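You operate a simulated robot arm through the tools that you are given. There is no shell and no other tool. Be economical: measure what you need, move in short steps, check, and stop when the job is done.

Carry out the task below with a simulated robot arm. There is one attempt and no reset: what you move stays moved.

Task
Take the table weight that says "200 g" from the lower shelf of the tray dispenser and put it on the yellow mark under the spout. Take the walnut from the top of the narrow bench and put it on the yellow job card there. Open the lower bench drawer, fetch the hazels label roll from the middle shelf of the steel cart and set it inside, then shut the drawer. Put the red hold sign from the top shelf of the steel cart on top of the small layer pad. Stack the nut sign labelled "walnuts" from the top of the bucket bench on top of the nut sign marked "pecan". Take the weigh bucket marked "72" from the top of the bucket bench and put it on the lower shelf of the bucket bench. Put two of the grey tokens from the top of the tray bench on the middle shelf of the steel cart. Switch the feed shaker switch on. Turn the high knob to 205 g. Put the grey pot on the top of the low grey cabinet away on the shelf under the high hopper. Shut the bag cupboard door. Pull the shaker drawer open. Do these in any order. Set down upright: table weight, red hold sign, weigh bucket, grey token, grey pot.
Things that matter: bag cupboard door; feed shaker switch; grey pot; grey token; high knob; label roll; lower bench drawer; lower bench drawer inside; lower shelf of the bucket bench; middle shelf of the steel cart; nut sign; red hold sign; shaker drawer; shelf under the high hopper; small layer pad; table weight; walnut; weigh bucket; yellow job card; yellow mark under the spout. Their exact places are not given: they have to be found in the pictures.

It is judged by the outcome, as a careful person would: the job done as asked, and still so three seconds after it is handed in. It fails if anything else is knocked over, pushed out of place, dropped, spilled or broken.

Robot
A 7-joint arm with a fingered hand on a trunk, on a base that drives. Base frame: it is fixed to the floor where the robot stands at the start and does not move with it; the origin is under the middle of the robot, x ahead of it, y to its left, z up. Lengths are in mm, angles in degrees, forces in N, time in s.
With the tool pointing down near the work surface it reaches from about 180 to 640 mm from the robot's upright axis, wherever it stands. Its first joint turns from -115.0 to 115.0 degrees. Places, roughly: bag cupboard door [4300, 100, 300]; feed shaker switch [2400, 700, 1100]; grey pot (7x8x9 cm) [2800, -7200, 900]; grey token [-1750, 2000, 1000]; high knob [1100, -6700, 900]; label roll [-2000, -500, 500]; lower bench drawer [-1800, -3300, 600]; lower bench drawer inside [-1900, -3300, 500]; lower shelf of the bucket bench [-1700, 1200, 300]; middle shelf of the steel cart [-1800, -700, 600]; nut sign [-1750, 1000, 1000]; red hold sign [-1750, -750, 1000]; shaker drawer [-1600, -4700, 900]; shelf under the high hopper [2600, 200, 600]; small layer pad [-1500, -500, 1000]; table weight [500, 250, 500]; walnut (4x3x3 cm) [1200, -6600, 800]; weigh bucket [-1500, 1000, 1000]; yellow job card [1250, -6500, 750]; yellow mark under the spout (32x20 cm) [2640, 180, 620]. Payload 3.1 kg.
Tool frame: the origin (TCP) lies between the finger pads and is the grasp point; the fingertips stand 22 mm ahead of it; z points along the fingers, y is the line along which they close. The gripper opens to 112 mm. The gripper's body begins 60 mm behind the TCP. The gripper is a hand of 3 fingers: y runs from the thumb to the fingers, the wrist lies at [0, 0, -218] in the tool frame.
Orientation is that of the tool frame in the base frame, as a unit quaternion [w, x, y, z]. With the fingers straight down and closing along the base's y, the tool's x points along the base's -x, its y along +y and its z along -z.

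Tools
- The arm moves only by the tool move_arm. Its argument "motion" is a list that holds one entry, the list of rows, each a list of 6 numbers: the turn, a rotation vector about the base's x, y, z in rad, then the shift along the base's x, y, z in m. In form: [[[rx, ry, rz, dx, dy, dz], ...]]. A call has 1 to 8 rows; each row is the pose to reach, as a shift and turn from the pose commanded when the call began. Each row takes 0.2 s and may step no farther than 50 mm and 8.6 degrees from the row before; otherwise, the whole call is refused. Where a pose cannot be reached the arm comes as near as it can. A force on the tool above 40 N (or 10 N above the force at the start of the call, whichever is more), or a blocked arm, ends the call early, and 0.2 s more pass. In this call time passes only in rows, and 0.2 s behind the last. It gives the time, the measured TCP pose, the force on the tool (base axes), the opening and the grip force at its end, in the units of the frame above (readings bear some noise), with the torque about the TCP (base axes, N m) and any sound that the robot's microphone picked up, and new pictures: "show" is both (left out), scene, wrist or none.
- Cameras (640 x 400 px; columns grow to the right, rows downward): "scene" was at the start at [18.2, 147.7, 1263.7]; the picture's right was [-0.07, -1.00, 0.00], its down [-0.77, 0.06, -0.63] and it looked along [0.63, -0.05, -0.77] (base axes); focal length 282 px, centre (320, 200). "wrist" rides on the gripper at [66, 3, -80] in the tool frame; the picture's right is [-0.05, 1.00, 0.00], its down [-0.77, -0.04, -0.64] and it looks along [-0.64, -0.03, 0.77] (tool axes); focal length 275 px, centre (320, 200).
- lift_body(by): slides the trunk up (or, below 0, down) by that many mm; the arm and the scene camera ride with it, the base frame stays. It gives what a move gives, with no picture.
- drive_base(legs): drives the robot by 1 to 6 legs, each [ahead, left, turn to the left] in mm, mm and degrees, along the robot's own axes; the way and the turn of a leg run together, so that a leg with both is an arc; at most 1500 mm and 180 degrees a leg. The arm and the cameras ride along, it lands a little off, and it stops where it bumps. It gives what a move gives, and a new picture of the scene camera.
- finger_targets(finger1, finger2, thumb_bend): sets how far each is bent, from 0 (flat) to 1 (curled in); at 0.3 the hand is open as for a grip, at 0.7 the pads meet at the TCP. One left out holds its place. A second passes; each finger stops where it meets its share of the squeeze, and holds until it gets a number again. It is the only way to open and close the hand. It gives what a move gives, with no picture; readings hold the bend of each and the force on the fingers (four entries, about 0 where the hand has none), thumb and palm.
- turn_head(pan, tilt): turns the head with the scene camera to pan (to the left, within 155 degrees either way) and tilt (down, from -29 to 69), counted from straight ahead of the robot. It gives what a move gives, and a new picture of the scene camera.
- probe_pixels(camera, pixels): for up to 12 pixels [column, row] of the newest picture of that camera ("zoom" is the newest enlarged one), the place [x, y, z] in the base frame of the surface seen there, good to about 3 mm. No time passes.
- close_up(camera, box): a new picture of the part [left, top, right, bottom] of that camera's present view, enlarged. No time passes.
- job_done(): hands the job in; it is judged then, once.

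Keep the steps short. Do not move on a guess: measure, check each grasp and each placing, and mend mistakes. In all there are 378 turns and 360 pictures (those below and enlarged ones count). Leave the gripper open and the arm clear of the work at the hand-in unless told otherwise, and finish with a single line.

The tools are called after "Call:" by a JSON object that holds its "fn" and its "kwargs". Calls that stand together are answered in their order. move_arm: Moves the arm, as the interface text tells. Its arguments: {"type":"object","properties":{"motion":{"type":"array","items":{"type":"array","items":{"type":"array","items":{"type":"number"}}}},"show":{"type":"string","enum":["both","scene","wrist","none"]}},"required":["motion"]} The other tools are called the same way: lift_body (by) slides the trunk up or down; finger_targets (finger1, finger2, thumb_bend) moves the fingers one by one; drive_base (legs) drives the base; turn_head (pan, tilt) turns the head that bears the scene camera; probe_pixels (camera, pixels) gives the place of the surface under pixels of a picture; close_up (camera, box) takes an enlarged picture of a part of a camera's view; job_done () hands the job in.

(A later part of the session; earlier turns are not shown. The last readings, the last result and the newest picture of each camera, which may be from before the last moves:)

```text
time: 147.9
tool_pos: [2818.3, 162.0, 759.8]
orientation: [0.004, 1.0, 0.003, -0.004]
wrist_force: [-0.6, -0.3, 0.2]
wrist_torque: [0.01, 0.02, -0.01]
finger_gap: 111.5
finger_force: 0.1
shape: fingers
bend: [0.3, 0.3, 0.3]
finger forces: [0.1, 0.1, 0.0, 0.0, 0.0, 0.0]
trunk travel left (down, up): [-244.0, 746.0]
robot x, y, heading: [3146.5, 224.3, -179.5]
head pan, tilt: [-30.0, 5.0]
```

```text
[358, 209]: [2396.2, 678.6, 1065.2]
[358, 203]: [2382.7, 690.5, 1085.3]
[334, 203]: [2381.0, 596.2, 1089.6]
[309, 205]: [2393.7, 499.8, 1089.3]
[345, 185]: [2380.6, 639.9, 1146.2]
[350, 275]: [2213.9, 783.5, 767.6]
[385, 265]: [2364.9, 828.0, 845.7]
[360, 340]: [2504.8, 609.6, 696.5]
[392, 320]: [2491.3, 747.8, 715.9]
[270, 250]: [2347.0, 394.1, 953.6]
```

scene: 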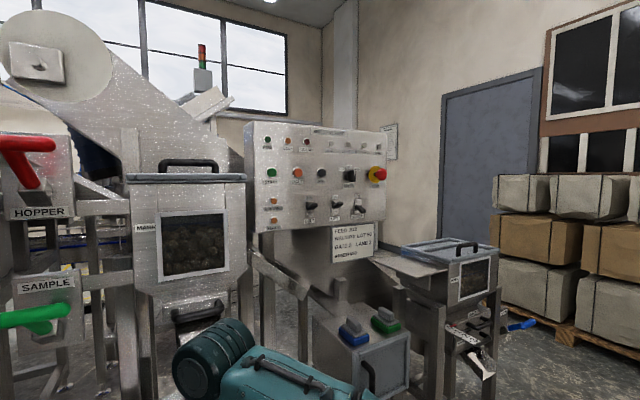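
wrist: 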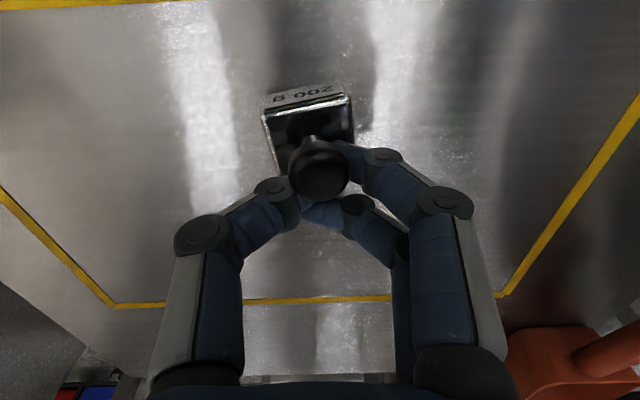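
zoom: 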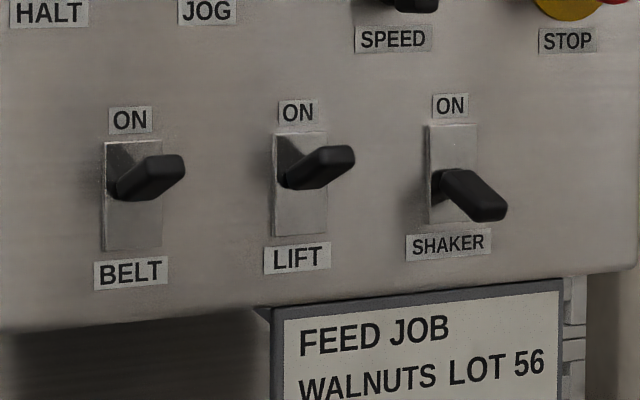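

The SHAKER lever is down (OFF) at about (2400,682,1062), panel face x≈2381. I shift right in front of it, raise, and pitch the hand horizontal.

Call:
{"fn": "drive_base", "kwargs": {"legs": [[0, -520, 0]]}}

Call:
{"fn": "lift_body", "kwargs": {"by": 270}}

Call:
{"fn": "move_arm", "kwargs": {"motion": [[[0, 0.147, 0, -0.03, 0, 0], [0, 0.294, 0, -0.06, 0, 0], [0, 0.441, 0, -0.09, 0, 0], [0, 0.588, 0, -0.12, 0, 0], [0, 0.735, 0, -0.14, 0, 0], [0, 0.882, 0, -0.16, 0, 0], [0, 1.029, 0, -0.18, 0, 0], [0, 1.176, 0, -0.2, 0, 0]]], "show": "none"}}

Call:
{"fn": "move_arm", "kwargs": {"motion": [[[0, 0.13, 0, 0, 0, 0], [0, 0.26, 0, 0, 0, 0], [0, 0.395, 0, 0, 0, 0]]], "show": "scene"}}

```text
time: 150.9
tool_pos: [2811.8, 678.8, 760.1]
orientation: [0.004, 1.0, 0.008, -0.005]
wrist_force: [-0.4, 0.0, 0.2]
wrist_torque: [0.04, 0.0, 0.0]
finger_gap: 111.3
finger_force: 0.0
shape: fingers
bend: [0.3, 0.3, 0.3]
finger forces: [0.1, 0.0, 0.0, 0.0, 0.0, 0.1]
trunk travel left (down, up): [-244.0, 746.0]
robot x, y, heading: [3141.7, 746.1, -178.7]
head pan, tilt: [-30.0, 5.0]
```

scene: 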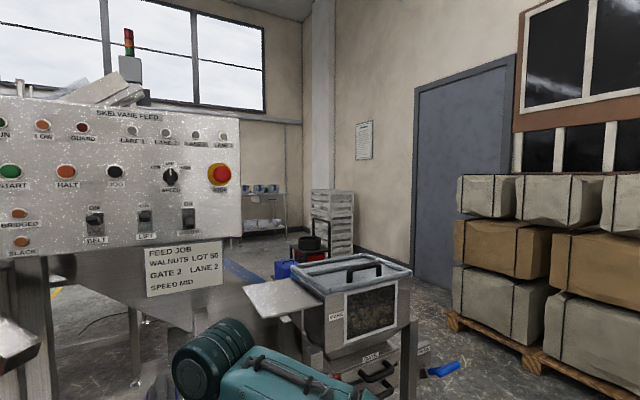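

```text
time: 153.7
tool_pos: [2812.5, 679.4, 1030.5]
orientation: [0.004, 1.0, 0.008, -0.005]
wrist_force: [0.0, -0.4, -0.3]
wrist_torque: [0.04, -0.01, -0.02]
finger_gap: 111.1
finger_force: 0.1
shape: fingers
bend: [0.3, 0.3, 0.3]
finger forces: [0.0, 0.0, 0.0, 0.0, 0.0, 0.0]
trunk travel left (down, up): [-514.0, 476.0]
robot x, y, heading: [3141.6, 748.5, -179.0]
head pan, tilt: [-30.0, 5.0]
```

```text
time: 155.5
tool_pos: [2612.8, 678.4, 1029.6]
orientation: [0.0, 0.83, 0.009, -0.558]
wrist_force: [0.2, 0.1, 0.1]
wrist_torque: [0.02, 0.01, -0.03]
finger_gap: 111.3
finger_force: 0.0
shape: fingers
bend: [0.3, 0.3, 0.3]
finger forces: [0.0, 0.0, 0.1, 0.0, 0.1, 0.0]
trunk travel left (down, up): [-514.0, 476.0]
robot x, y, heading: [3141.4, 745.6, -178.7]
head pan, tilt: [-30.0, 5.0]
```

```text
time: 156.3
tool_pos: [2611.3, 679.3, 1030.2]
orientation: [0.001, -0.704, -0.009, 0.711]
wrist_force: [0.6, 0.8, -0.7]
wrist_torque: [-0.02, 0.01, 0.01]
finger_gap: 111.3
finger_force: 0.1
shape: fingers
bend: [0.3, 0.3, 0.3]
finger forces: [0.0, 0.1, 0.1, 0.0, 0.0, 0.0]
trunk travel left (down, up): [-514.0, 476.0]
robot x, y, heading: [3141.7, 743.7, -178.9]
head pan, tilt: [-30.0, 5.0]
```

scene: 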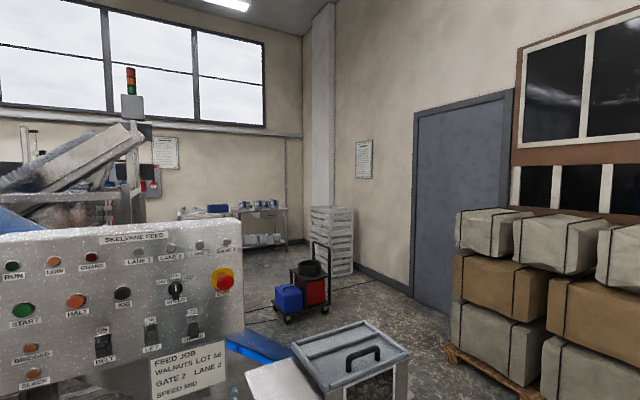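

Close the fingers into a point and re-measure the lever.

Call:
{"fn": "finger_targets", "kwargs": {"finger1": 0.7, "finger2": 0.7, "thumb_bend": 0.7}}

Call:
{"fn": "turn_head", "kwargs": {"pan": -5, "tilt": 25}}

Call:
{"fn": "close_up", "kwargs": {"camera": "scene", "box": [240, 120, 400, 220]}}

Call:
{"fn": "close_up", "kwargs": {"camera": "wrist", "box": [0, 0, 640, 400]}}

```text
time: 157.3
tool_pos: [2614.2, 679.4, 1030.1]
orientation: [0.002, -0.704, -0.009, 0.71]
wrist_force: [0.5, 0.2, -0.4]
wrist_torque: [0.0, 0.03, 0.02]
finger_gap: 2.9
finger_force: 0.0
shape: fingers
bend: [0.7, 0.7, 0.7]
finger forces: [0.0, 0.1, 0.0, 0.0, 0.0, 0.0]
trunk travel left (down, up): [-514.0, 476.0]
robot x, y, heading: [3142.5, 746.1, -179.1]
head pan, tilt: [-30.0, 5.0]
```

```text
time: 158.2
tool_pos: [2612.7, 679.4, 1030.7]
orientation: [0.002, -0.704, -0.009, 0.71]
wrist_force: [-0.1, 0.1, 0.4]
wrist_torque: [0.01, 0.01, -0.01]
finger_gap: 3.0
finger_force: 0.0
shape: fingers
bend: [0.7, 0.7, 0.7]
finger forces: [0.0, 0.0, 0.1, 0.0, 0.0, 0.0]
trunk travel left (down, up): [-514.0, 476.0]
robot x, y, heading: [3145.2, 744.8, -178.9]
head pan, tilt: [-5.0, 25.0]
```

scene: 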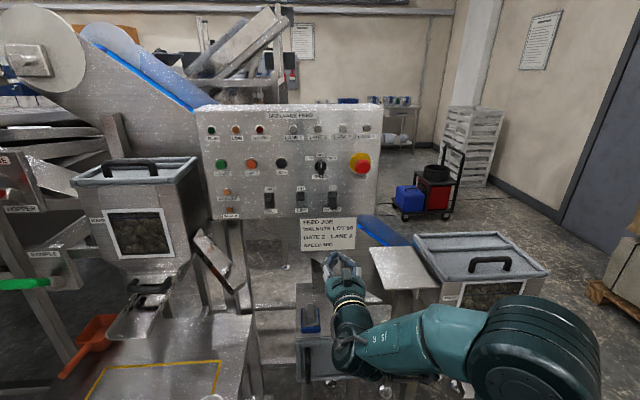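

```text
4.00 times, centred on (320, 170) of scene
```

zoom: 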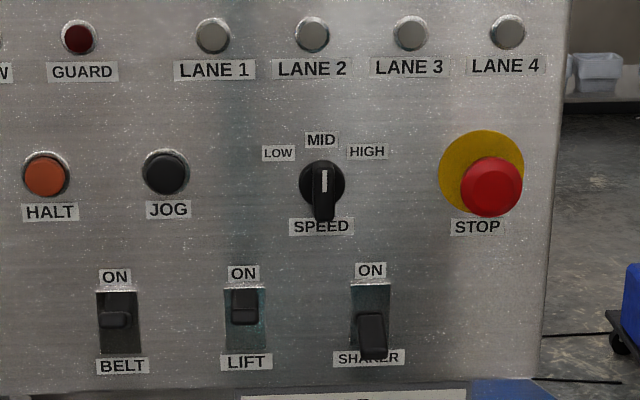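

```text
1.00 times, centred on (320, 200) of wrist (not enlarged: the box is as wide or as high as the picture)
```

zoom: 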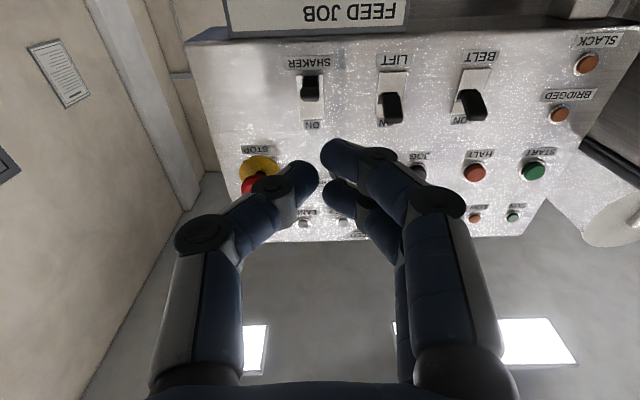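

Call:
{"fn": "probe_pixels", "kwargs": {"camera": "wrist", "pixels": [[311, 80], [311, 95], [311, 112], [303, 88], [319, 88], [250, 100]]}}

Call:
{"fn": "probe_pixels", "kwargs": {"camera": "scene", "pixels": [[333, 203], [333, 207], [333, 192], [333, 210]]}}

```text
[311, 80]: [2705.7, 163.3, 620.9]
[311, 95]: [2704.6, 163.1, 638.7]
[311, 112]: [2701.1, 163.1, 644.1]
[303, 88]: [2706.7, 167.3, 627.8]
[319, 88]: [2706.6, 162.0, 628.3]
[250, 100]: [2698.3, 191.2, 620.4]
```

```text
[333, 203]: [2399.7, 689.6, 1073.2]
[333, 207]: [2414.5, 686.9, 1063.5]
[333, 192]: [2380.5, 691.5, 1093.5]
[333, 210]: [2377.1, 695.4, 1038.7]
```

Call:
{"fn": "turn_head", "kwargs": {"pan": -5, "tilt": 55}}

```text
time: 159.1
tool_pos: [2612.7, 678.7, 1029.9]
orientation: [0.003, -0.704, -0.008, 0.71]
wrist_force: [-0.3, 0.4, -0.2]
wrist_torque: [-0.01, 0.01, -0.01]
finger_gap: 2.7
finger_force: 0.0
shape: fingers
bend: [0.7, 0.7, 0.7]
finger forces: [0.1, 0.0, 0.1, 0.0, 0.0, 0.1]
trunk travel left (down, up): [-514.0, 476.0]
robot x, y, heading: [3138.9, 744.1, -178.8]
head pan, tilt: [-5.0, 55.0]
```

scene: 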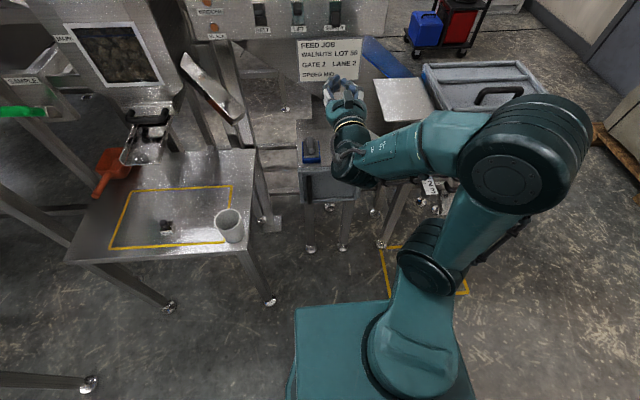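

Call:
{"fn": "probe_pixels", "kwargs": {"camera": "scene", "pixels": [[310, 250], [343, 245], [380, 242], [405, 190], [305, 300], [380, 302], [435, 260]]}}

```text
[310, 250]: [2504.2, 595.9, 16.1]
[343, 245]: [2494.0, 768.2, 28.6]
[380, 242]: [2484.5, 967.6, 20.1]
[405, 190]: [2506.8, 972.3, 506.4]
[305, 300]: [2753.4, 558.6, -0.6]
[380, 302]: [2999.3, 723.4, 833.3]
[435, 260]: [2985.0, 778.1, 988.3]
```

Path is clear. Lower the hand 18 mm, drive ahead 160, then check.

Call:
{"fn": "move_arm", "kwargs": {"motion": [[[0, 0, 0, 0, 0.01, -0.018]]], "show": "none"}}

Call:
{"fn": "drive_base", "kwargs": {"legs": [[150, 0, 0]]}}

Call:
{"fn": "turn_head", "kwargs": {"pan": -5, "tilt": 35}}

Call:
{"fn": "close_up", "kwargs": {"camera": "scene", "box": [240, 120, 400, 220]}}

```text
time: 159.5
tool_pos: [2612.5, 689.2, 1013.0]
orientation: [0.002, -0.704, -0.009, 0.71]
wrist_force: [-0.3, -0.6, 0.4]
wrist_torque: [-0.01, -0.01, 0.0]
finger_gap: 2.5
finger_force: 0.2
shape: fingers
bend: [0.7, 0.7, 0.7]
finger forces: [0.1, 0.0, 0.0, 0.0, 0.1, 0.1]
trunk travel left (down, up): [-514.0, 476.0]
robot x, y, heading: [3139.5, 748.7, -178.8]
head pan, tilt: [-5.0, 55.0]
```

```text
time: 160.9
tool_pos: [2463.4, 687.0, 1013.6]
orientation: [0.004, -0.704, -0.007, 0.71]
wrist_force: [-0.5, 0.7, -1.3]
wrist_torque: [-0.01, -0.04, 0.0]
finger_gap: 2.6
finger_force: 0.0
shape: fingers
bend: [0.7, 0.7, 0.7]
finger forces: [0.1, 0.0, 0.0, 0.0, 0.1, 0.0]
trunk travel left (down, up): [-514.0, 476.0]
robot x, y, heading: [2993.8, 742.1, -179.0]
head pan, tilt: [-5.0, 55.0]
```

scene: 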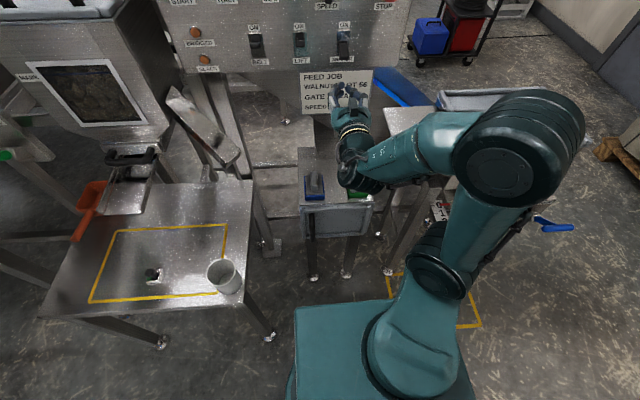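

```text
time: 161.7
tool_pos: [2463.3, 687.4, 1012.5]
orientation: [0.003, -0.704, -0.008, 0.71]
wrist_force: [0.6, -0.5, 0.7]
wrist_torque: [0.0, -0.01, -0.01]
finger_gap: 2.6
finger_force: 0.1
shape: fingers
bend: [0.7, 0.7, 0.7]
finger forces: [0.0, 0.0, 0.0, 0.1, 0.0, 0.1]
trunk travel left (down, up): [-514.0, 476.0]
robot x, y, heading: [2995.3, 743.1, -179.0]
head pan, tilt: [-5.0, 35.0]
```

scene: 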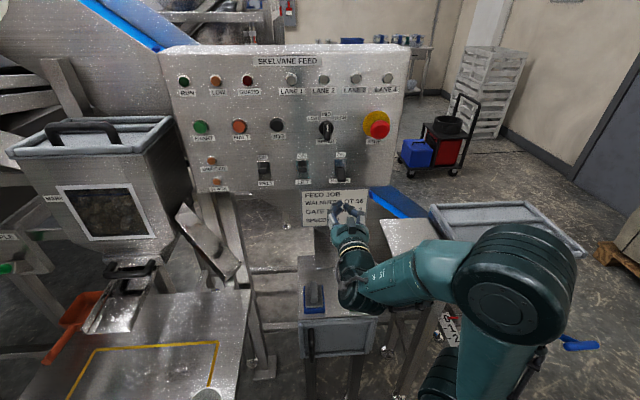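

```text
4.00 times, centred on (320, 170) of scene
```

zoom: 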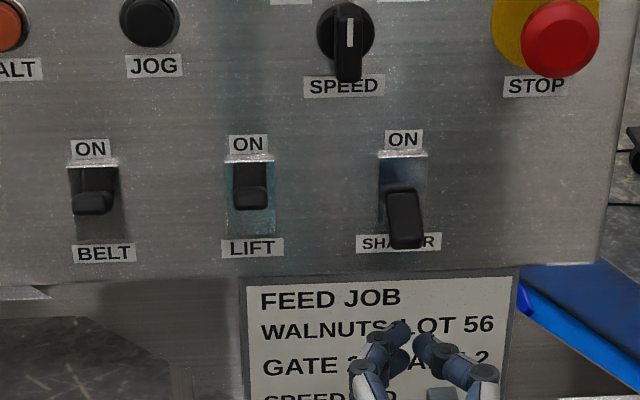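

Call:
{"fn": "probe_pixels", "kwargs": {"camera": "zoom", "pixels": [[300, 330], [405, 240], [405, 215], [400, 330], [430, 345], [405, 195]]}}

```text
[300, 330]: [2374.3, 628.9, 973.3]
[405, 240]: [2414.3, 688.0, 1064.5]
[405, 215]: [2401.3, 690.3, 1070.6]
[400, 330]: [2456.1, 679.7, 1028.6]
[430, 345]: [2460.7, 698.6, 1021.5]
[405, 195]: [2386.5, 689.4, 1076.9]
```

Call:
{"fn": "move_arm", "kwargs": {"motion": [[[0, 0, 0, -0.02, 0.007, 0], [0, 0, 0, -0.042, 0.007, 0], [0, 0, 0, -0.042, 0.007, 0.02], [0, 0, 0, -0.042, 0.007, 0.035], [0, 0, 0, -0.042, 0.007, 0.05], [0, 0, 0, -0.042, 0.007, 0.065], [0, 0, 0, -0.04, 0.007, 0.08]]], "show": "none"}}

Call:
{"fn": "close_up", "kwargs": {"camera": "scene", "box": [240, 120, 400, 220]}}

```text
time: 163.2
tool_pos: [2423.6, 692.9, 1068.3]
orientation: [-0.002, 0.715, 0.013, -0.699]
wrist_force: [2.8, 0.0, -12.7]
wrist_torque: [0.07, -0.27, 0.05]
finger_gap: 2.7
finger_force: 6.1
shape: fingers
bend: [0.7, 0.71, 0.7]
finger forces: [0.1, 12.5, 0.0, 0.0, 0.0, 0.0]
trunk travel left (down, up): [-514.0, 476.0]
robot x, y, heading: [2992.4, 742.2, -179.1]
head pan, tilt: [-5.0, 35.0]
stopped in row 7: the force on the tool passed its limit at 51 N (the readings are from after the stop); the commanded pose is now the measured one
```

```text
4.00 times, centred on (320, 170) of scene
```

zoom: 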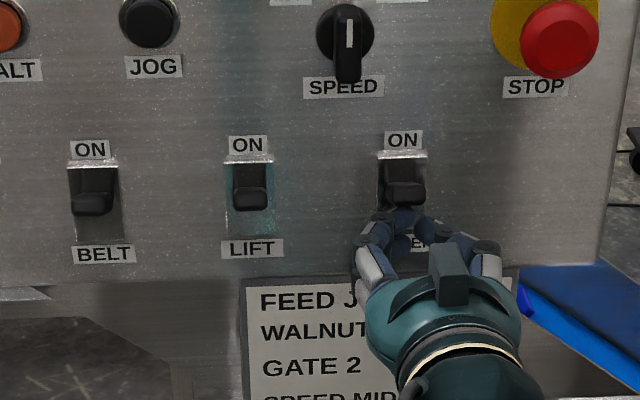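

The lever now looks like its ON neighbours. Back off and check.

Call:
{"fn": "move_arm", "kwargs": {"motion": [[[0, 0, 0, 0, 0, -0.02], [0, 0, 0, 0.03, 0, -0.05], [0, 0, 0, 0.08, 0, -0.05], [0, 0, 0, 0.12, 0, -0.05]]], "show": "none"}}

Call:
{"fn": "close_up", "kwargs": {"camera": "scene", "box": [240, 120, 400, 220]}}

```text
time: 164.2
tool_pos: [2542.5, 692.6, 1021.0]
orientation: [-0.005, 0.713, 0.011, -0.701]
wrist_force: [0.4, 0.0, 0.3]
wrist_torque: [-0.01, -0.01, 0.01]
finger_gap: 3.0
finger_force: 0.0
shape: fingers
bend: [0.7, 0.7, 0.7]
finger forces: [0.0, 0.1, 0.0, 0.1, 0.0, 0.0]
trunk travel left (down, up): [-514.0, 476.0]
robot x, y, heading: [2993.1, 743.1, -178.9]
head pan, tilt: [-5.0, 35.0]
```

```text
4.00 times, centred on (320, 170) of scene
```

zoom: 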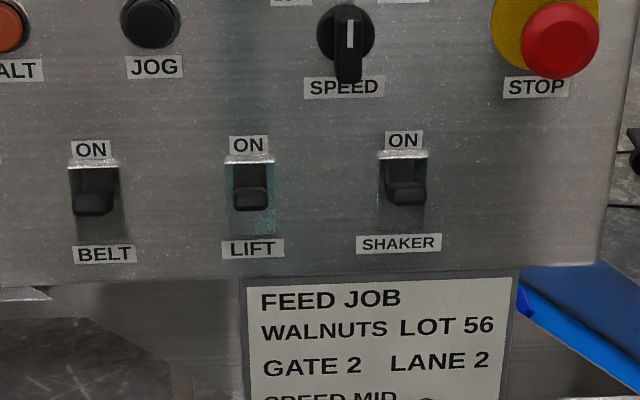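

Switch is ON. Next the bag cupboard door: back off, turn round and look.

Call:
{"fn": "drive_base", "kwargs": {"legs": [[-350, 0, 0], [0, 0, 180]]}}

Call:
{"fn": "turn_head", "kwargs": {"pan": -20, "tilt": 25}}

```text
time: 173.7
tool_pos: [3797.3, 775.9, 1021.4]
orientation: [0.701, 0.009, 0.713, -0.023]
wrist_force: [0.1, 0.1, 0.6]
wrist_torque: [-0.01, 0.01, 0.04]
finger_gap: 2.8
finger_force: 0.0
shape: fingers
bend: [0.7, 0.7, 0.7]
finger forces: [0.0, 0.0, 0.1, 0.1, 0.0, 0.0]
trunk travel left (down, up): [-514.0, 476.0]
robot x, y, heading: [3342.7, 749.8, -2.4]
head pan, tilt: [-5.0, 35.0]
```

scene: 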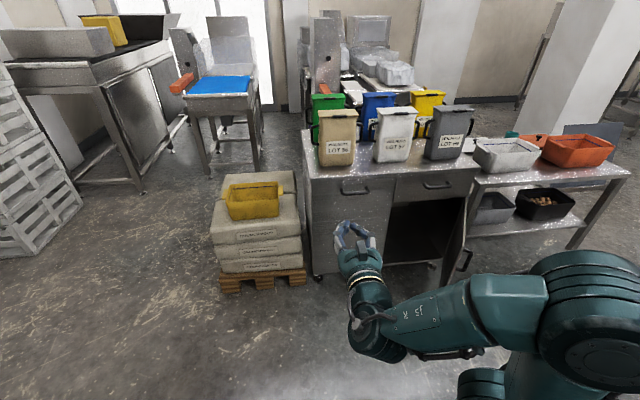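

```text
time: 174.4
tool_pos: [3796.9, 775.9, 1020.4]
orientation: [0.7, 0.01, 0.713, -0.025]
wrist_force: [-0.9, -0.2, 0.2]
wrist_torque: [-0.01, -0.01, -0.03]
finger_gap: 2.9
finger_force: 0.0
shape: fingers
bend: [0.7, 0.7, 0.7]
finger forces: [0.0, 0.0, 0.0, 0.0, 0.0, 0.0]
trunk travel left (down, up): [-514.0, 476.0]
robot x, y, heading: [3342.9, 751.2, -2.3]
head pan, tilt: [-20.0, 25.0]
```

scene: 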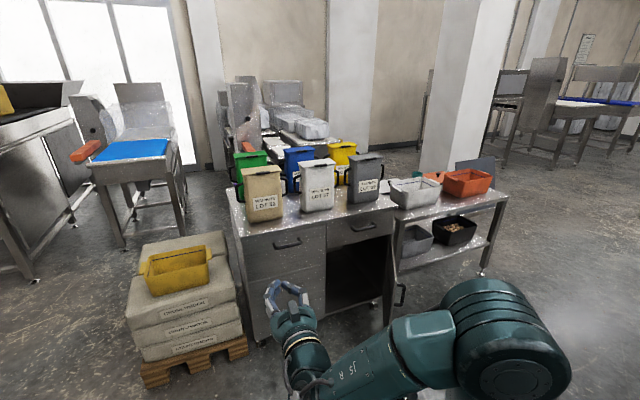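

Call:
{"fn": "close_up", "kwargs": {"camera": "scene", "box": [300, 200, 440, 330]}}

Call:
{"fn": "probe_pixels", "kwargs": {"camera": "zoom", "pixels": [[400, 150], [400, 250], [400, 380], [440, 200], [460, 290], [475, 265], [420, 320], [110, 240], [370, 170], [250, 200], [440, 110]]}}

```text
3.08 times, centred on (370, 265) of scene
```

zoom: 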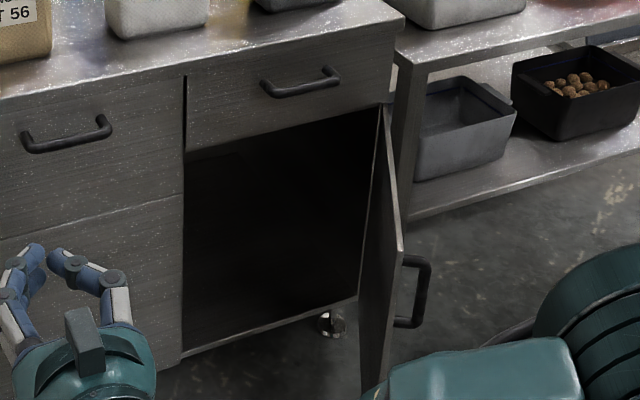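

```text
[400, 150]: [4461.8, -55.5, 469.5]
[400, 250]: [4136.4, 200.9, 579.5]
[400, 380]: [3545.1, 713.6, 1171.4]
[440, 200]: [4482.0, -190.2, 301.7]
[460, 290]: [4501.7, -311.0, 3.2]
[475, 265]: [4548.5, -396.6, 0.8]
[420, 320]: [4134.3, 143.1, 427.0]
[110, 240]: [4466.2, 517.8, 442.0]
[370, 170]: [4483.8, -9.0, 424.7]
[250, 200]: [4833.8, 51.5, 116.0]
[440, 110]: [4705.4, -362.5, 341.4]
```

Door hinge ≈(4465,-10), free edge ≈(4136,200); pushing straight +x at y≈150 below its handle shuts it. Align and lower.

Call:
{"fn": "drive_base", "kwargs": {"legs": [[0, 0, 2.3], [0, -645, 0]]}}

Call:
{"fn": "lift_body", "kwargs": {"by": -514}}

Call:
{"fn": "move_arm", "kwargs": {"motion": [[[0, 0, 0, 0, 0, -0.04], [0, 0, 0, 0, 0, -0.08], [0, 0, 0, 0, 0, -0.12], [0, 0, 0, 0, 0, -0.14]]], "show": "scene"}}

```text
time: 178.5
tool_pos: [3794.9, 145.6, 1019.6]
orientation: [0.701, -0.008, 0.713, -0.006]
wrist_force: [0.1, 0.1, -1.3]
wrist_torque: [0.0, -0.01, -0.01]
finger_gap: 2.6
finger_force: 0.0
shape: fingers
bend: [0.7, 0.7, 0.7]
finger forces: [0.0, 0.1, 0.0, 0.0, 0.0, 0.0]
trunk travel left (down, up): [-514.0, 476.0]
robot x, y, heading: [3345.6, 98.9, 0.4]
head pan, tilt: [-20.0, 25.0]
```

scene: 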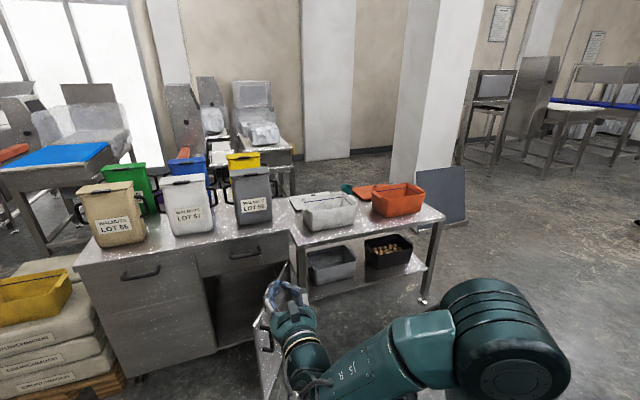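

```text
refused: -514 is not a number from -400 to 400
```

```text
time: 179.5
tool_pos: [3795.5, 147.4, 880.5]
orientation: [0.701, -0.008, 0.713, -0.005]
wrist_force: [-0.4, -0.1, -0.5]
wrist_torque: [-0.03, 0.01, -0.02]
finger_gap: 2.7
finger_force: 0.0
shape: fingers
bend: [0.7, 0.7, 0.7]
finger forces: [0.0, 0.0, 0.1, 0.0, 0.0, 0.0]
trunk travel left (down, up): [-514.0, 476.0]
robot x, y, heading: [3342.7, 96.1, 0.2]
head pan, tilt: [-20.0, 25.0]
```

scene: 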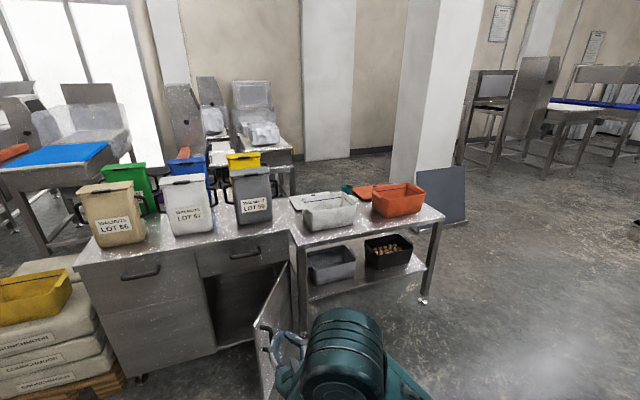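

Call:
{"fn": "lift_body", "kwargs": {"by": -400}}

Call:
{"fn": "lift_body", "kwargs": {"by": -105}}

Call:
{"fn": "turn_head", "kwargs": {"pan": 0, "tilt": 20}}

Call:
{"fn": "close_up", "kwargs": {"camera": "scene", "box": [240, 180, 440, 305]}}

```text
time: 183.3
tool_pos: [3796.7, 147.9, 481.4]
orientation: [0.701, -0.009, 0.713, -0.007]
wrist_force: [0.5, 0.4, -0.5]
wrist_torque: [-0.01, 0.02, 0.01]
finger_gap: 2.7
finger_force: 0.0
shape: fingers
bend: [0.7, 0.7, 0.7]
finger forces: [0.0, 0.1, 0.0, 0.0, 0.1, 0.0]
trunk travel left (down, up): [-114.0, 876.0]
robot x, y, heading: [3342.4, 96.2, 0.3]
head pan, tilt: [-20.0, 25.0]
```

```text
time: 184.7
tool_pos: [3794.5, 148.0, 376.2]
orientation: [0.701, -0.008, 0.713, -0.007]
wrist_force: [0.9, 0.0, -0.9]
wrist_torque: [-0.01, 0.04, 0.01]
finger_gap: 2.9
finger_force: 0.1
shape: fingers
bend: [0.7, 0.7, 0.7]
finger forces: [0.0, 0.0, 0.1, 0.0, 0.0, 0.1]
trunk travel left (down, up): [-9.0, 981.0]
robot x, y, heading: [3341.2, 94.9, 0.5]
head pan, tilt: [-20.0, 25.0]
```

```text
time: 185.5
tool_pos: [3794.1, 148.2, 375.3]
orientation: [0.701, -0.009, 0.713, -0.006]
wrist_force: [0.5, 0.2, 0.7]
wrist_torque: [0.0, 0.01, 0.01]
finger_gap: 2.6
finger_force: 0.0
shape: fingers
bend: [0.7, 0.7, 0.7]
finger forces: [0.1, 0.1, 0.0, 0.0, 0.1, 0.0]
trunk travel left (down, up): [-9.0, 981.0]
robot x, y, heading: [3344.6, 99.1, 0.5]
head pan, tilt: [0.0, 20.0]
```

scene: 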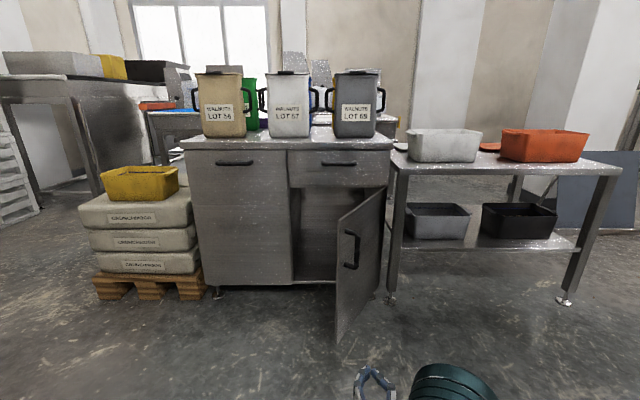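

```text
3.20 times, centred on (340, 242) of scene
```

zoom: 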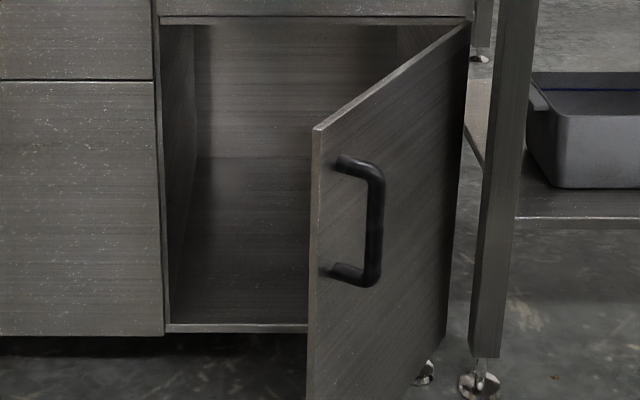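

Call:
{"fn": "probe_pixels", "kwargs": {"camera": "zoom", "pixels": [[320, 140], [320, 330], [400, 300], [460, 60], [440, 320], [375, 180], [375, 270], [345, 160], [345, 310]]}}

```text
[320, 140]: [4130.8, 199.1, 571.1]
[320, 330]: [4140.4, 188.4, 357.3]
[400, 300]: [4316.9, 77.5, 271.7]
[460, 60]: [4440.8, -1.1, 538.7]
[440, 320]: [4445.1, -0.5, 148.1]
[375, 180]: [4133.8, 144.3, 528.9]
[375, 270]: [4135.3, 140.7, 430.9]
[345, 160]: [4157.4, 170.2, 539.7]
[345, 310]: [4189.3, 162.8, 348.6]
```

Call:
{"fn": "drive_base", "kwargs": {"legs": [[370, 0, 0], [150, 0, 0]]}}

Call:
{"fn": "close_up", "kwargs": {"camera": "wrist", "box": [0, 0, 640, 400]}}

```text
time: 188.8
tool_pos: [4319.3, 149.3, 375.3]
orientation: [0.701, -0.008, 0.713, -0.008]
wrist_force: [0.1, 0.3, 1.0]
wrist_torque: [-0.01, 0.01, -0.02]
finger_gap: 2.3
finger_force: 0.0
shape: fingers
bend: [0.7, 0.7, 0.7]
finger forces: [0.1, 0.0, 0.0, 0.0, 0.0, 0.0]
trunk travel left (down, up): [-9.0, 981.0]
robot x, y, heading: [3865.1, 101.1, 0.3]
head pan, tilt: [0.0, 20.0]
```

scene: 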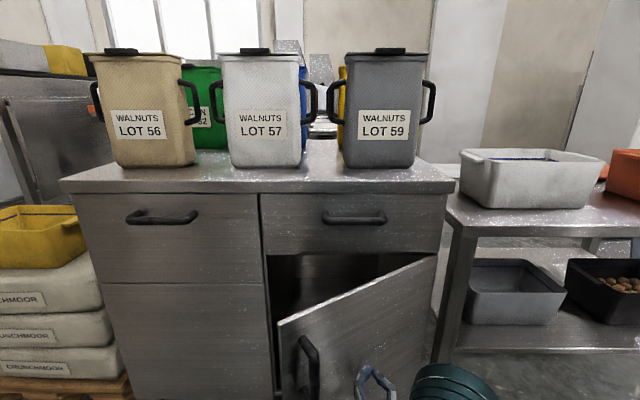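

```text
1.00 times, centred on (320, 200) of wrist (not enlarged: the box is as wide or as high as the picture)
```

zoom: 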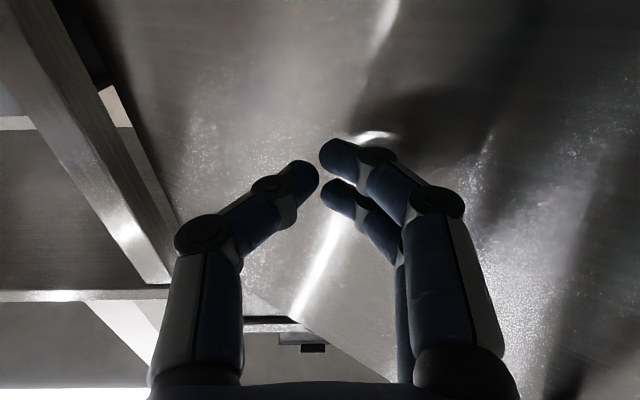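

Call:
{"fn": "drive_base", "kwargs": {"legs": [[100, 0, 0]]}}

Call:
{"fn": "drive_base", "kwargs": {"legs": [[25, 0, 0]]}}

```text
time: 190.0
tool_pos: [4420.0, 149.8, 376.2]
orientation: [0.701, -0.009, 0.713, -0.007]
wrist_force: [0.5, -0.1, 0.2]
wrist_torque: [0.02, -0.01, 0.0]
finger_gap: 2.0
finger_force: 0.0
shape: fingers
bend: [0.7, 0.7, 0.7]
finger forces: [0.0, 0.1, 0.1, 0.0, 0.0, 0.1]
trunk travel left (down, up): [-9.0, 981.0]
robot x, y, heading: [3967.6, 100.2, 0.2]
head pan, tilt: [0.0, 20.0]
```

scene: 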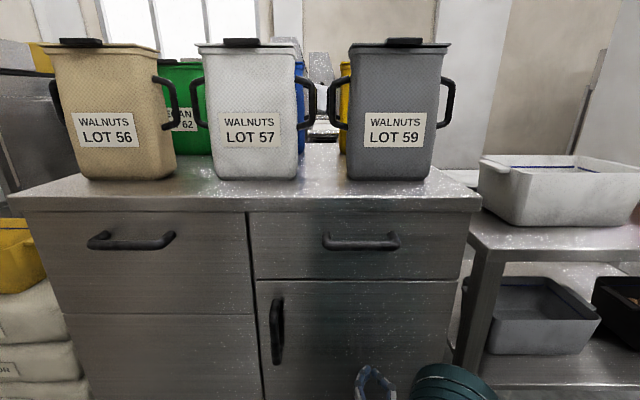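

```text
time: 191.0
tool_pos: [4443.5, 149.1, 374.0]
orientation: [0.7, -0.01, 0.714, -0.009]
wrist_force: [-10.8, -1.6, 2.7]
wrist_torque: [0.03, -0.1, -0.05]
finger_gap: 0.1
finger_force: 5.2
shape: fingers
bend: [0.71, 0.71, 0.71]
finger forces: [1.2, 2.5, 0.0, 0.0, 6.4, 0.0]
trunk travel left (down, up): [-9.0, 981.0]
robot x, y, heading: [3992.5, 100.7, 0.0]
head pan, tilt: [0.0, 20.0]
stopped in leg 1: the force on the tool passed its limit at 44 N (the readings are from after the stop); the commanded pose is now the measured one
```

scene: 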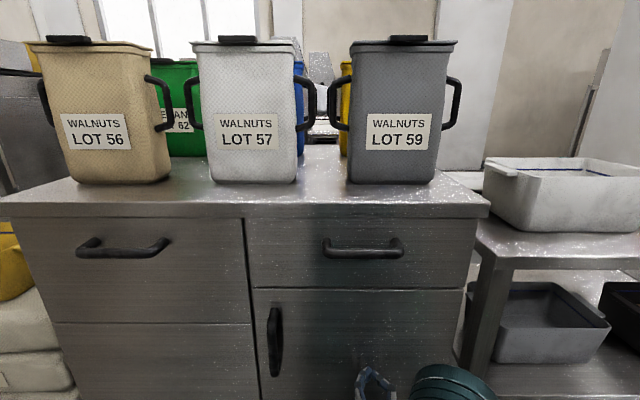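

Door is shut. Back off, restore the hand to pointing down, raise the trunk and look down the hall (-y).

Call:
{"fn": "drive_base", "kwargs": {"legs": [[-550, 0, 0]]}}

Call:
{"fn": "lift_body", "kwargs": {"by": 400}}

Call:
{"fn": "move_arm", "kwargs": {"motion": [[[0, 0.147, 0, 0, 0, 0.02], [0, 0.294, 0, -0.01, 0, 0.04], [0, 0.441, 0, -0.03, 0, 0.06], [0, 0.588, 0, -0.05, 0, 0.08], [0, 0.735, 0, -0.07, 0, 0.1], [0, 0.882, 0, -0.09, 0, 0.11], [0, 1.029, 0, -0.11, 0, 0.12], [0, 1.176, 0, -0.12, 0, 0.12]]], "show": "none"}}

Call:
{"fn": "move_arm", "kwargs": {"motion": [[[0, 0.13, 0, 0, 0, 0], [0, 0.26, 0, 0, 0, 0], [0, 0.412, 0, 0, 0, 0]]], "show": "none"}}

Call:
{"fn": "turn_head", "kwargs": {"pan": -90, "tilt": 15}}

```text
time: 194.2
tool_pos: [3895.1, 146.6, 374.5]
orientation: [0.7, -0.009, 0.714, -0.009]
wrist_force: [0.1, 0.1, -0.2]
wrist_torque: [-0.04, -0.03, -0.03]
finger_gap: 2.0
finger_force: 0.1
shape: fingers
bend: [0.7, 0.7, 0.7]
finger forces: [0.0, 0.0, 0.0, 0.0, 0.0, 0.0]
trunk travel left (down, up): [-9.0, 981.0]
robot x, y, heading: [3447.9, 99.1, -0.0]
head pan, tilt: [0.0, 20.0]
```

scene: 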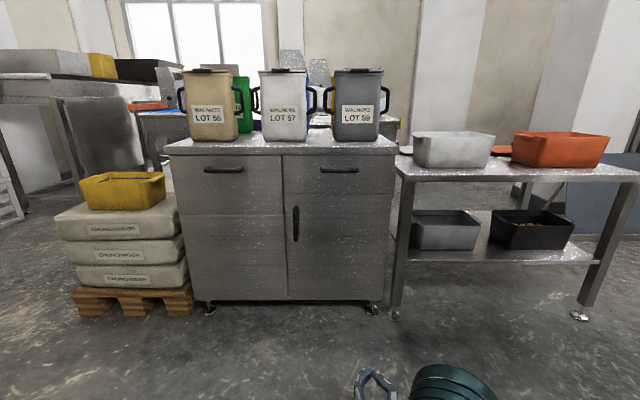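

```text
time: 198.0
tool_pos: [3894.0, 146.3, 774.0]
orientation: [0.7, -0.009, 0.715, -0.009]
wrist_force: [1.3, -0.1, -0.2]
wrist_torque: [0.05, 0.01, 0.01]
finger_gap: 1.9
finger_force: 0.0
shape: fingers
bend: [0.7, 0.7, 0.7]
finger forces: [0.1, 0.0, 0.0, 0.0, 0.0, 0.1]
trunk travel left (down, up): [-409.0, 581.0]
robot x, y, heading: [3446.6, 101.3, 0.0]
head pan, tilt: [0.0, 20.0]
```

```text
time: 199.8
tool_pos: [3774.1, 145.5, 895.1]
orientation: [0.185, -0.013, 0.983, -0.003]
wrist_force: [0.2, -0.1, 0.8]
wrist_torque: [0.01, 0.0, 0.0]
finger_gap: 2.0
finger_force: 0.0
shape: fingers
bend: [0.7, 0.7, 0.7]
finger forces: [0.1, 0.0, 0.0, 0.0, 0.0, 0.1]
trunk travel left (down, up): [-409.0, 581.0]
robot x, y, heading: [3444.7, 97.8, -0.1]
head pan, tilt: [0.0, 20.0]
```

```text
refused: row 3 steps farther than a row can; nothing moved
```

```text
time: 201.4
tool_pos: [3773.7, 145.3, 895.2]
orientation: [0.187, -0.012, 0.982, -0.003]
wrist_force: [0.2, 0.1, 0.6]
wrist_torque: [-0.01, 0.01, 0.03]
finger_gap: 2.1
finger_force: 0.1
shape: fingers
bend: [0.7, 0.7, 0.7]
finger forces: [0.0, 0.0, 0.0, 0.0, 0.1, 0.1]
trunk travel left (down, up): [-409.0, 581.0]
robot x, y, heading: [3444.7, 98.8, -0.2]
head pan, tilt: [-90.0, 15.0]
```

scene: 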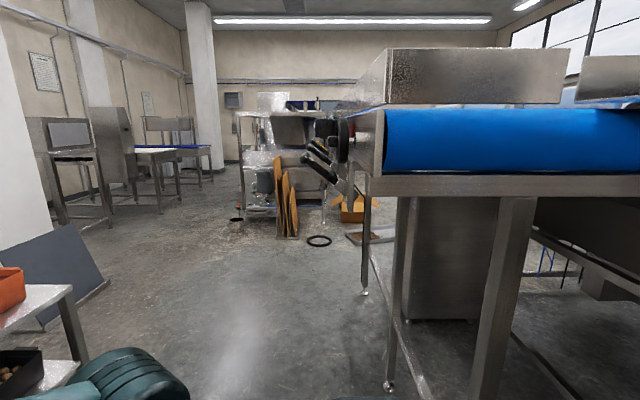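

Call:
{"fn": "move_arm", "kwargs": {"motion": [[[0, 0.125, 0, 0, 0, 0], [0, 0.25, 0, 0, 0, 0], [0, 0.374, 0, 0, 0, 0]]], "show": "none"}}

Call:
{"fn": "drive_base", "kwargs": {"legs": [[200, 0, 0], [0, 0, -90], [700, 0, 0]]}}

Call:
{"fn": "turn_head", "kwargs": {"pan": 0, "tilt": 15}}

Call:
{"fn": "probe_pixels", "kwargs": {"camera": "scene", "pixels": [[320, 240], [400, 260], [250, 240], [330, 150], [280, 150], [300, 120], [240, 180]]}}

```text
time: 202.2
tool_pos: [3774.8, 146.0, 894.6]
orientation: [-0.002, -0.013, 1.0, -0.001]
wrist_force: [0.1, 0.7, -0.1]
wrist_torque: [0.0, -0.01, 0.0]
finger_gap: 1.8
finger_force: 0.0
shape: fingers
bend: [0.7, 0.7, 0.7]
finger forces: [0.0, 0.0, 0.1, 0.0, 0.0, 0.1]
trunk travel left (down, up): [-409.0, 581.0]
robot x, y, heading: [3442.4, 98.5, -0.0]
head pan, tilt: [-90.0, 15.0]
```

```text
time: 211.2
tool_pos: [3674.0, -939.7, 894.1]
orientation: [0.0, 0.703, 0.712, 0.0]
wrist_force: [0.7, -0.4, 0.5]
wrist_torque: [0.03, 0.04, -0.01]
finger_gap: 1.8
finger_force: 0.2
shape: fingers
bend: [0.7, 0.7, 0.7]
finger forces: [0.0, 0.0, 0.0, 0.0, 0.1, 0.1]
trunk travel left (down, up): [-409.0, 581.0]
robot x, y, heading: [3633.3, -609.3, -91.0]
head pan, tilt: [-90.0, 15.0]
```

scene: 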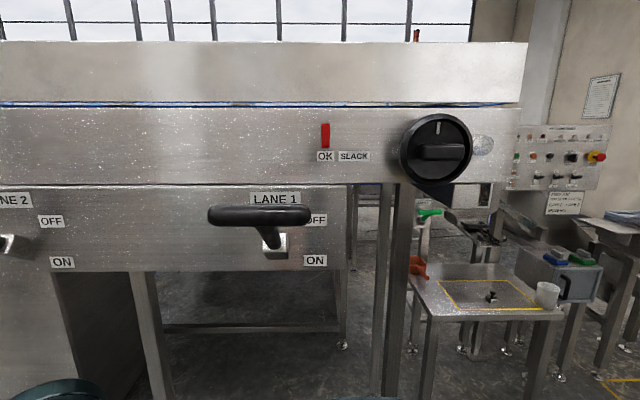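

```text
time: 212.8
tool_pos: [3675.2, -941.6, 894.5]
orientation: [0.0, 0.703, 0.711, -0.001]
wrist_force: [0.9, -0.2, 0.2]
wrist_torque: [0.01, -0.02, 0.01]
finger_gap: 1.9
finger_force: 0.1
shape: fingers
bend: [0.7, 0.7, 0.7]
finger forces: [0.0, 0.0, 0.0, 0.0, 0.0, 0.1]
trunk travel left (down, up): [-409.0, 581.0]
robot x, y, heading: [3638.1, -607.6, -91.1]
head pan, tilt: [0.0, 15.0]
```

scene: 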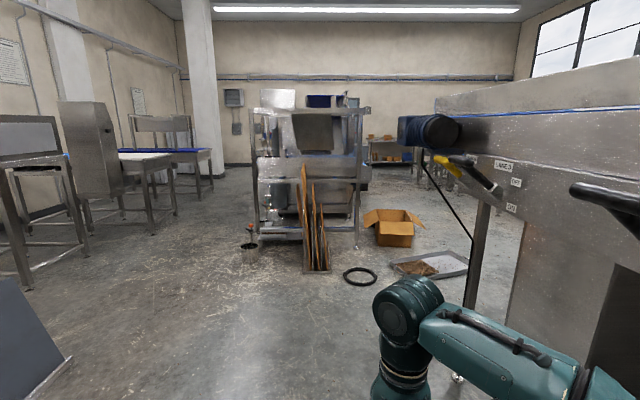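

```text
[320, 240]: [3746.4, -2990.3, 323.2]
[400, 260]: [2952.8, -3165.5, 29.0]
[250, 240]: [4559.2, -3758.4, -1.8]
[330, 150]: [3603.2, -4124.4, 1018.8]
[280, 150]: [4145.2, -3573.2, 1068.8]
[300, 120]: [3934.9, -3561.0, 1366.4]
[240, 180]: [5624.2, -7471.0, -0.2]
```

Call:
{"fn": "probe_pixels", "kwargs": {"camera": "scene", "pixels": [[85, 232], [30, 288], [118, 235], [175, 210], [150, 225], [210, 190], [249, 246], [262, 243], [358, 248], [375, 275], [300, 270]]}}

Call:
{"fn": "close_up", "kwargs": {"camera": "scene", "box": [80, 100, 480, 300]}}

```text
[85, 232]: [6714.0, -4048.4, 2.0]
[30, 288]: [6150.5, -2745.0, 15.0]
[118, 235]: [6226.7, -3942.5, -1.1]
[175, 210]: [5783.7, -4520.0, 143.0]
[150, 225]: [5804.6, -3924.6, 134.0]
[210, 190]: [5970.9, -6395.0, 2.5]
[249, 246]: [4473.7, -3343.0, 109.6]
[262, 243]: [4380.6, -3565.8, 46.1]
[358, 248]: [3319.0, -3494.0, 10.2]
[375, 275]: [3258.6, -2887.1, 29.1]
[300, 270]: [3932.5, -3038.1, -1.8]
```

```text
1.60 times, centred on (280, 200) of scene
```

zoom: 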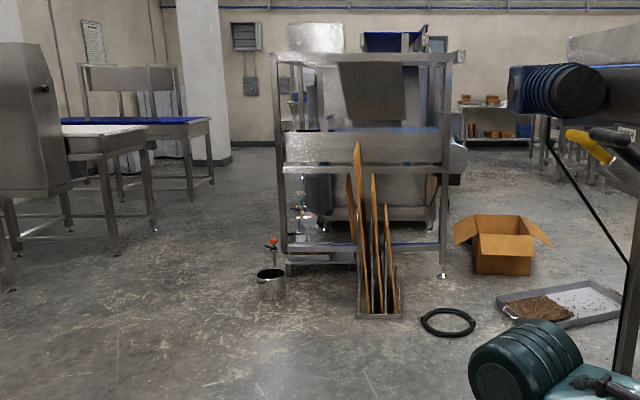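

A clear lane runs at x≈5100. I route: ahead, left, then ahead down the hall.

Call:
{"fn": "drive_base", "kwargs": {"legs": [[1100, 0, 1], [0, 1450, 0], [1500, 0, 0], [1500, 0, 0]]}}

Call:
{"fn": "turn_head", "kwargs": {"pan": -40, "tilt": 15}}

```text
time: 224.2
tool_pos: [4948.7, -2089.4, 894.8]
orientation: [-0.002, 0.711, 0.703, 0.0]
wrist_force: [0.2, -0.3, -0.2]
wrist_torque: [0.01, -0.02, -0.02]
finger_gap: 2.0
finger_force: 0.0
shape: fingers
bend: [0.7, 0.7, 0.7]
finger forces: [0.0, 0.0, 0.0, 0.0, 0.0, 0.1]
trunk travel left (down, up): [-409.0, 581.0]
robot x, y, heading: [4916.7, -1759.3, -92.0]
head pan, tilt: [0.0, 15.0]
stopped in leg 2: the robot was blocked; the commanded pose is now the measured one
```

scene: 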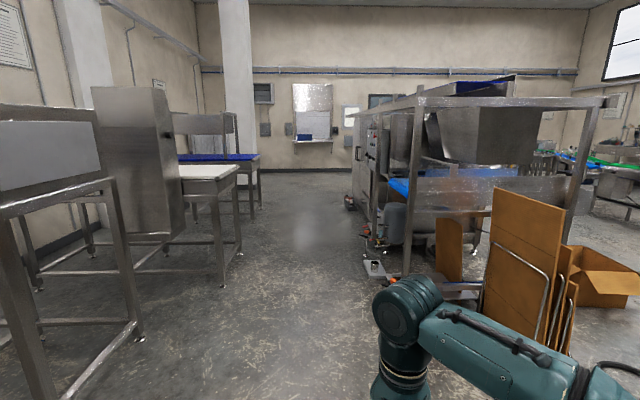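

```text
time: 225.2
tool_pos: [4948.8, -2089.9, 894.4]
orientation: [-0.003, 0.711, 0.703, -0.001]
wrist_force: [-0.3, 0.2, -0.2]
wrist_torque: [-0.01, -0.01, 0.01]
finger_gap: 1.6
finger_force: 0.1
shape: fingers
bend: [0.7, 0.7, 0.7]
finger forces: [0.0, 0.0, 0.1, 0.0, 0.0, 0.1]
trunk travel left (down, up): [-409.0, 581.0]
robot x, y, heading: [4918.9, -1758.6, -92.5]
head pan, tilt: [-40.0, 15.0]
```

scene: 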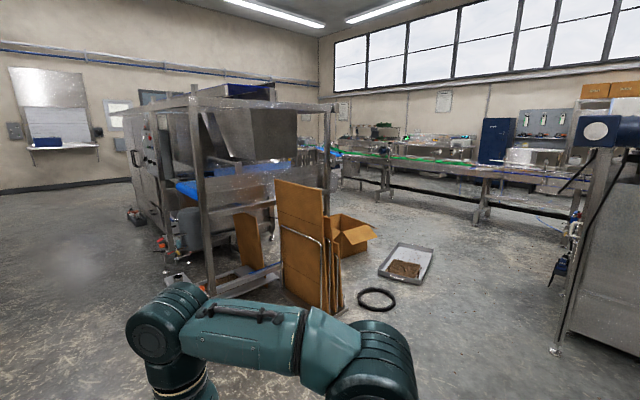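

Blocked on the left at x≈4917; straight ahead from here is clear anyway.

Call:
{"fn": "drive_base", "kwargs": {"legs": [[0, -40, 2.3], [1500, 0, 0], [1500, 0, 0], [900, 0, 0]]}}

Call:
{"fn": "turn_head", "kwargs": {"pan": -45, "tilt": 15}}

```text
time: 244.5
tool_pos: [4912.6, -5984.9, 894.2]
orientation: [-0.001, 0.699, 0.715, -0.001]
wrist_force: [-0.2, 0.0, -0.1]
wrist_torque: [0.02, 0.02, -0.03]
finger_gap: 1.8
finger_force: 0.0
shape: fingers
bend: [0.7, 0.7, 0.7]
finger forces: [0.0, 0.0, 0.0, 0.0, 0.0, 0.0]
trunk travel left (down, up): [-409.0, 581.0]
robot x, y, heading: [4868.0, -5656.9, -90.1]
head pan, tilt: [-40.0, 15.0]
```

scene: 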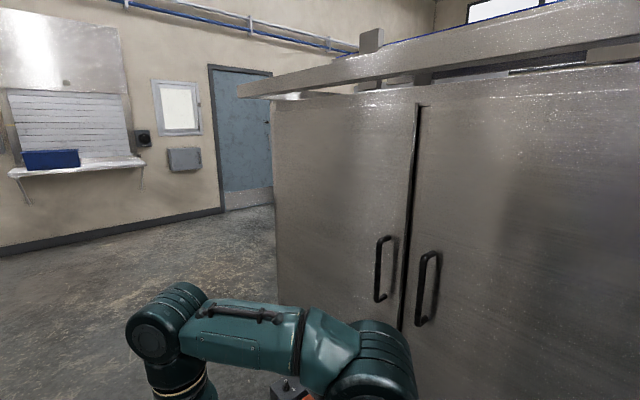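

```text
time: 245.2
tool_pos: [4912.6, -5986.0, 894.2]
orientation: [-0.002, 0.699, 0.715, -0.001]
wrist_force: [-0.2, 0.3, -0.1]
wrist_torque: [0.01, 0.0, 0.01]
finger_gap: 1.9
finger_force: 0.0
shape: fingers
bend: [0.7, 0.7, 0.7]
finger forces: [0.0, 0.0, 0.0, 0.1, 0.1, 0.1]
trunk travel left (down, up): [-409.0, 581.0]
robot x, y, heading: [4872.1, -5658.1, -90.3]
head pan, tilt: [-45.0, 15.0]
```

scene: 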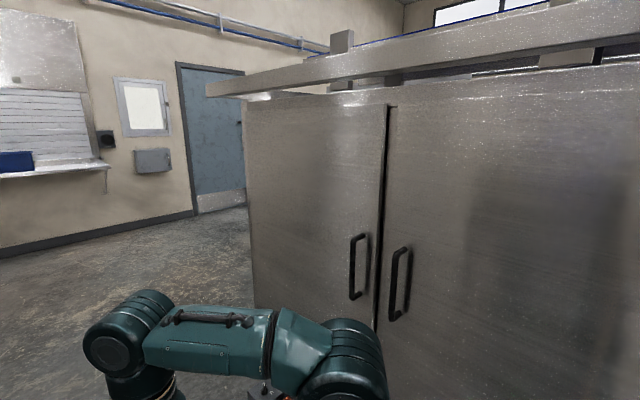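

Call:
{"fn": "drive_base", "kwargs": {"legs": [[900, 0, 0]]}}

Call:
{"fn": "turn_head", "kwargs": {"pan": -90, "tilt": 12}}

```text
time: 249.9
tool_pos: [4906.0, -6877.2, 894.3]
orientation: [-0.002, 0.7, 0.714, 0.0]
wrist_force: [-0.1, -0.3, 0.2]
wrist_torque: [-0.02, 0.03, 0.0]
finger_gap: 2.1
finger_force: 0.0
shape: fingers
bend: [0.7, 0.7, 0.7]
finger forces: [0.1, 0.1, 0.1, 0.0, 0.1, 0.0]
trunk travel left (down, up): [-409.0, 581.0]
robot x, y, heading: [4861.8, -6547.8, -90.2]
head pan, tilt: [-45.0, 15.0]
```

scene: 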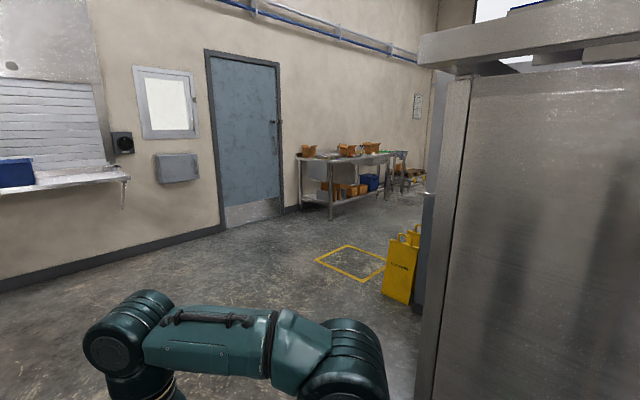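

```text
time: 251.0
tool_pos: [4906.3, -6877.3, 894.5]
orientation: [-0.002, 0.699, 0.715, 0.0]
wrist_force: [0.4, 0.3, 0.1]
wrist_torque: [0.03, 0.03, -0.01]
finger_gap: 1.8
finger_force: 0.1
shape: fingers
bend: [0.7, 0.7, 0.7]
finger forces: [0.0, 0.1, 0.0, 0.0, 0.0, 0.1]
trunk travel left (down, up): [-409.0, 581.0]
robot x, y, heading: [4863.5, -6548.8, -90.1]
head pan, tilt: [-90.0, 12.0]
```

scene: 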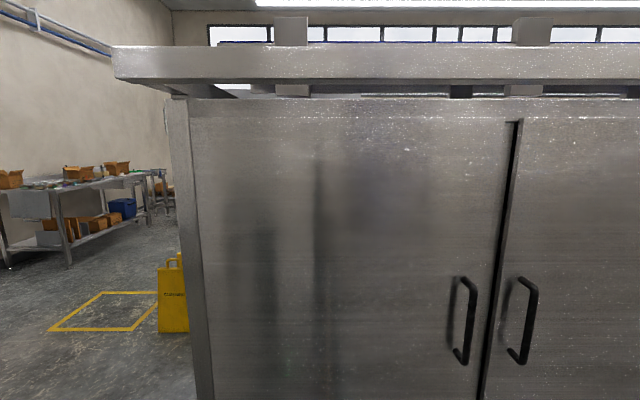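

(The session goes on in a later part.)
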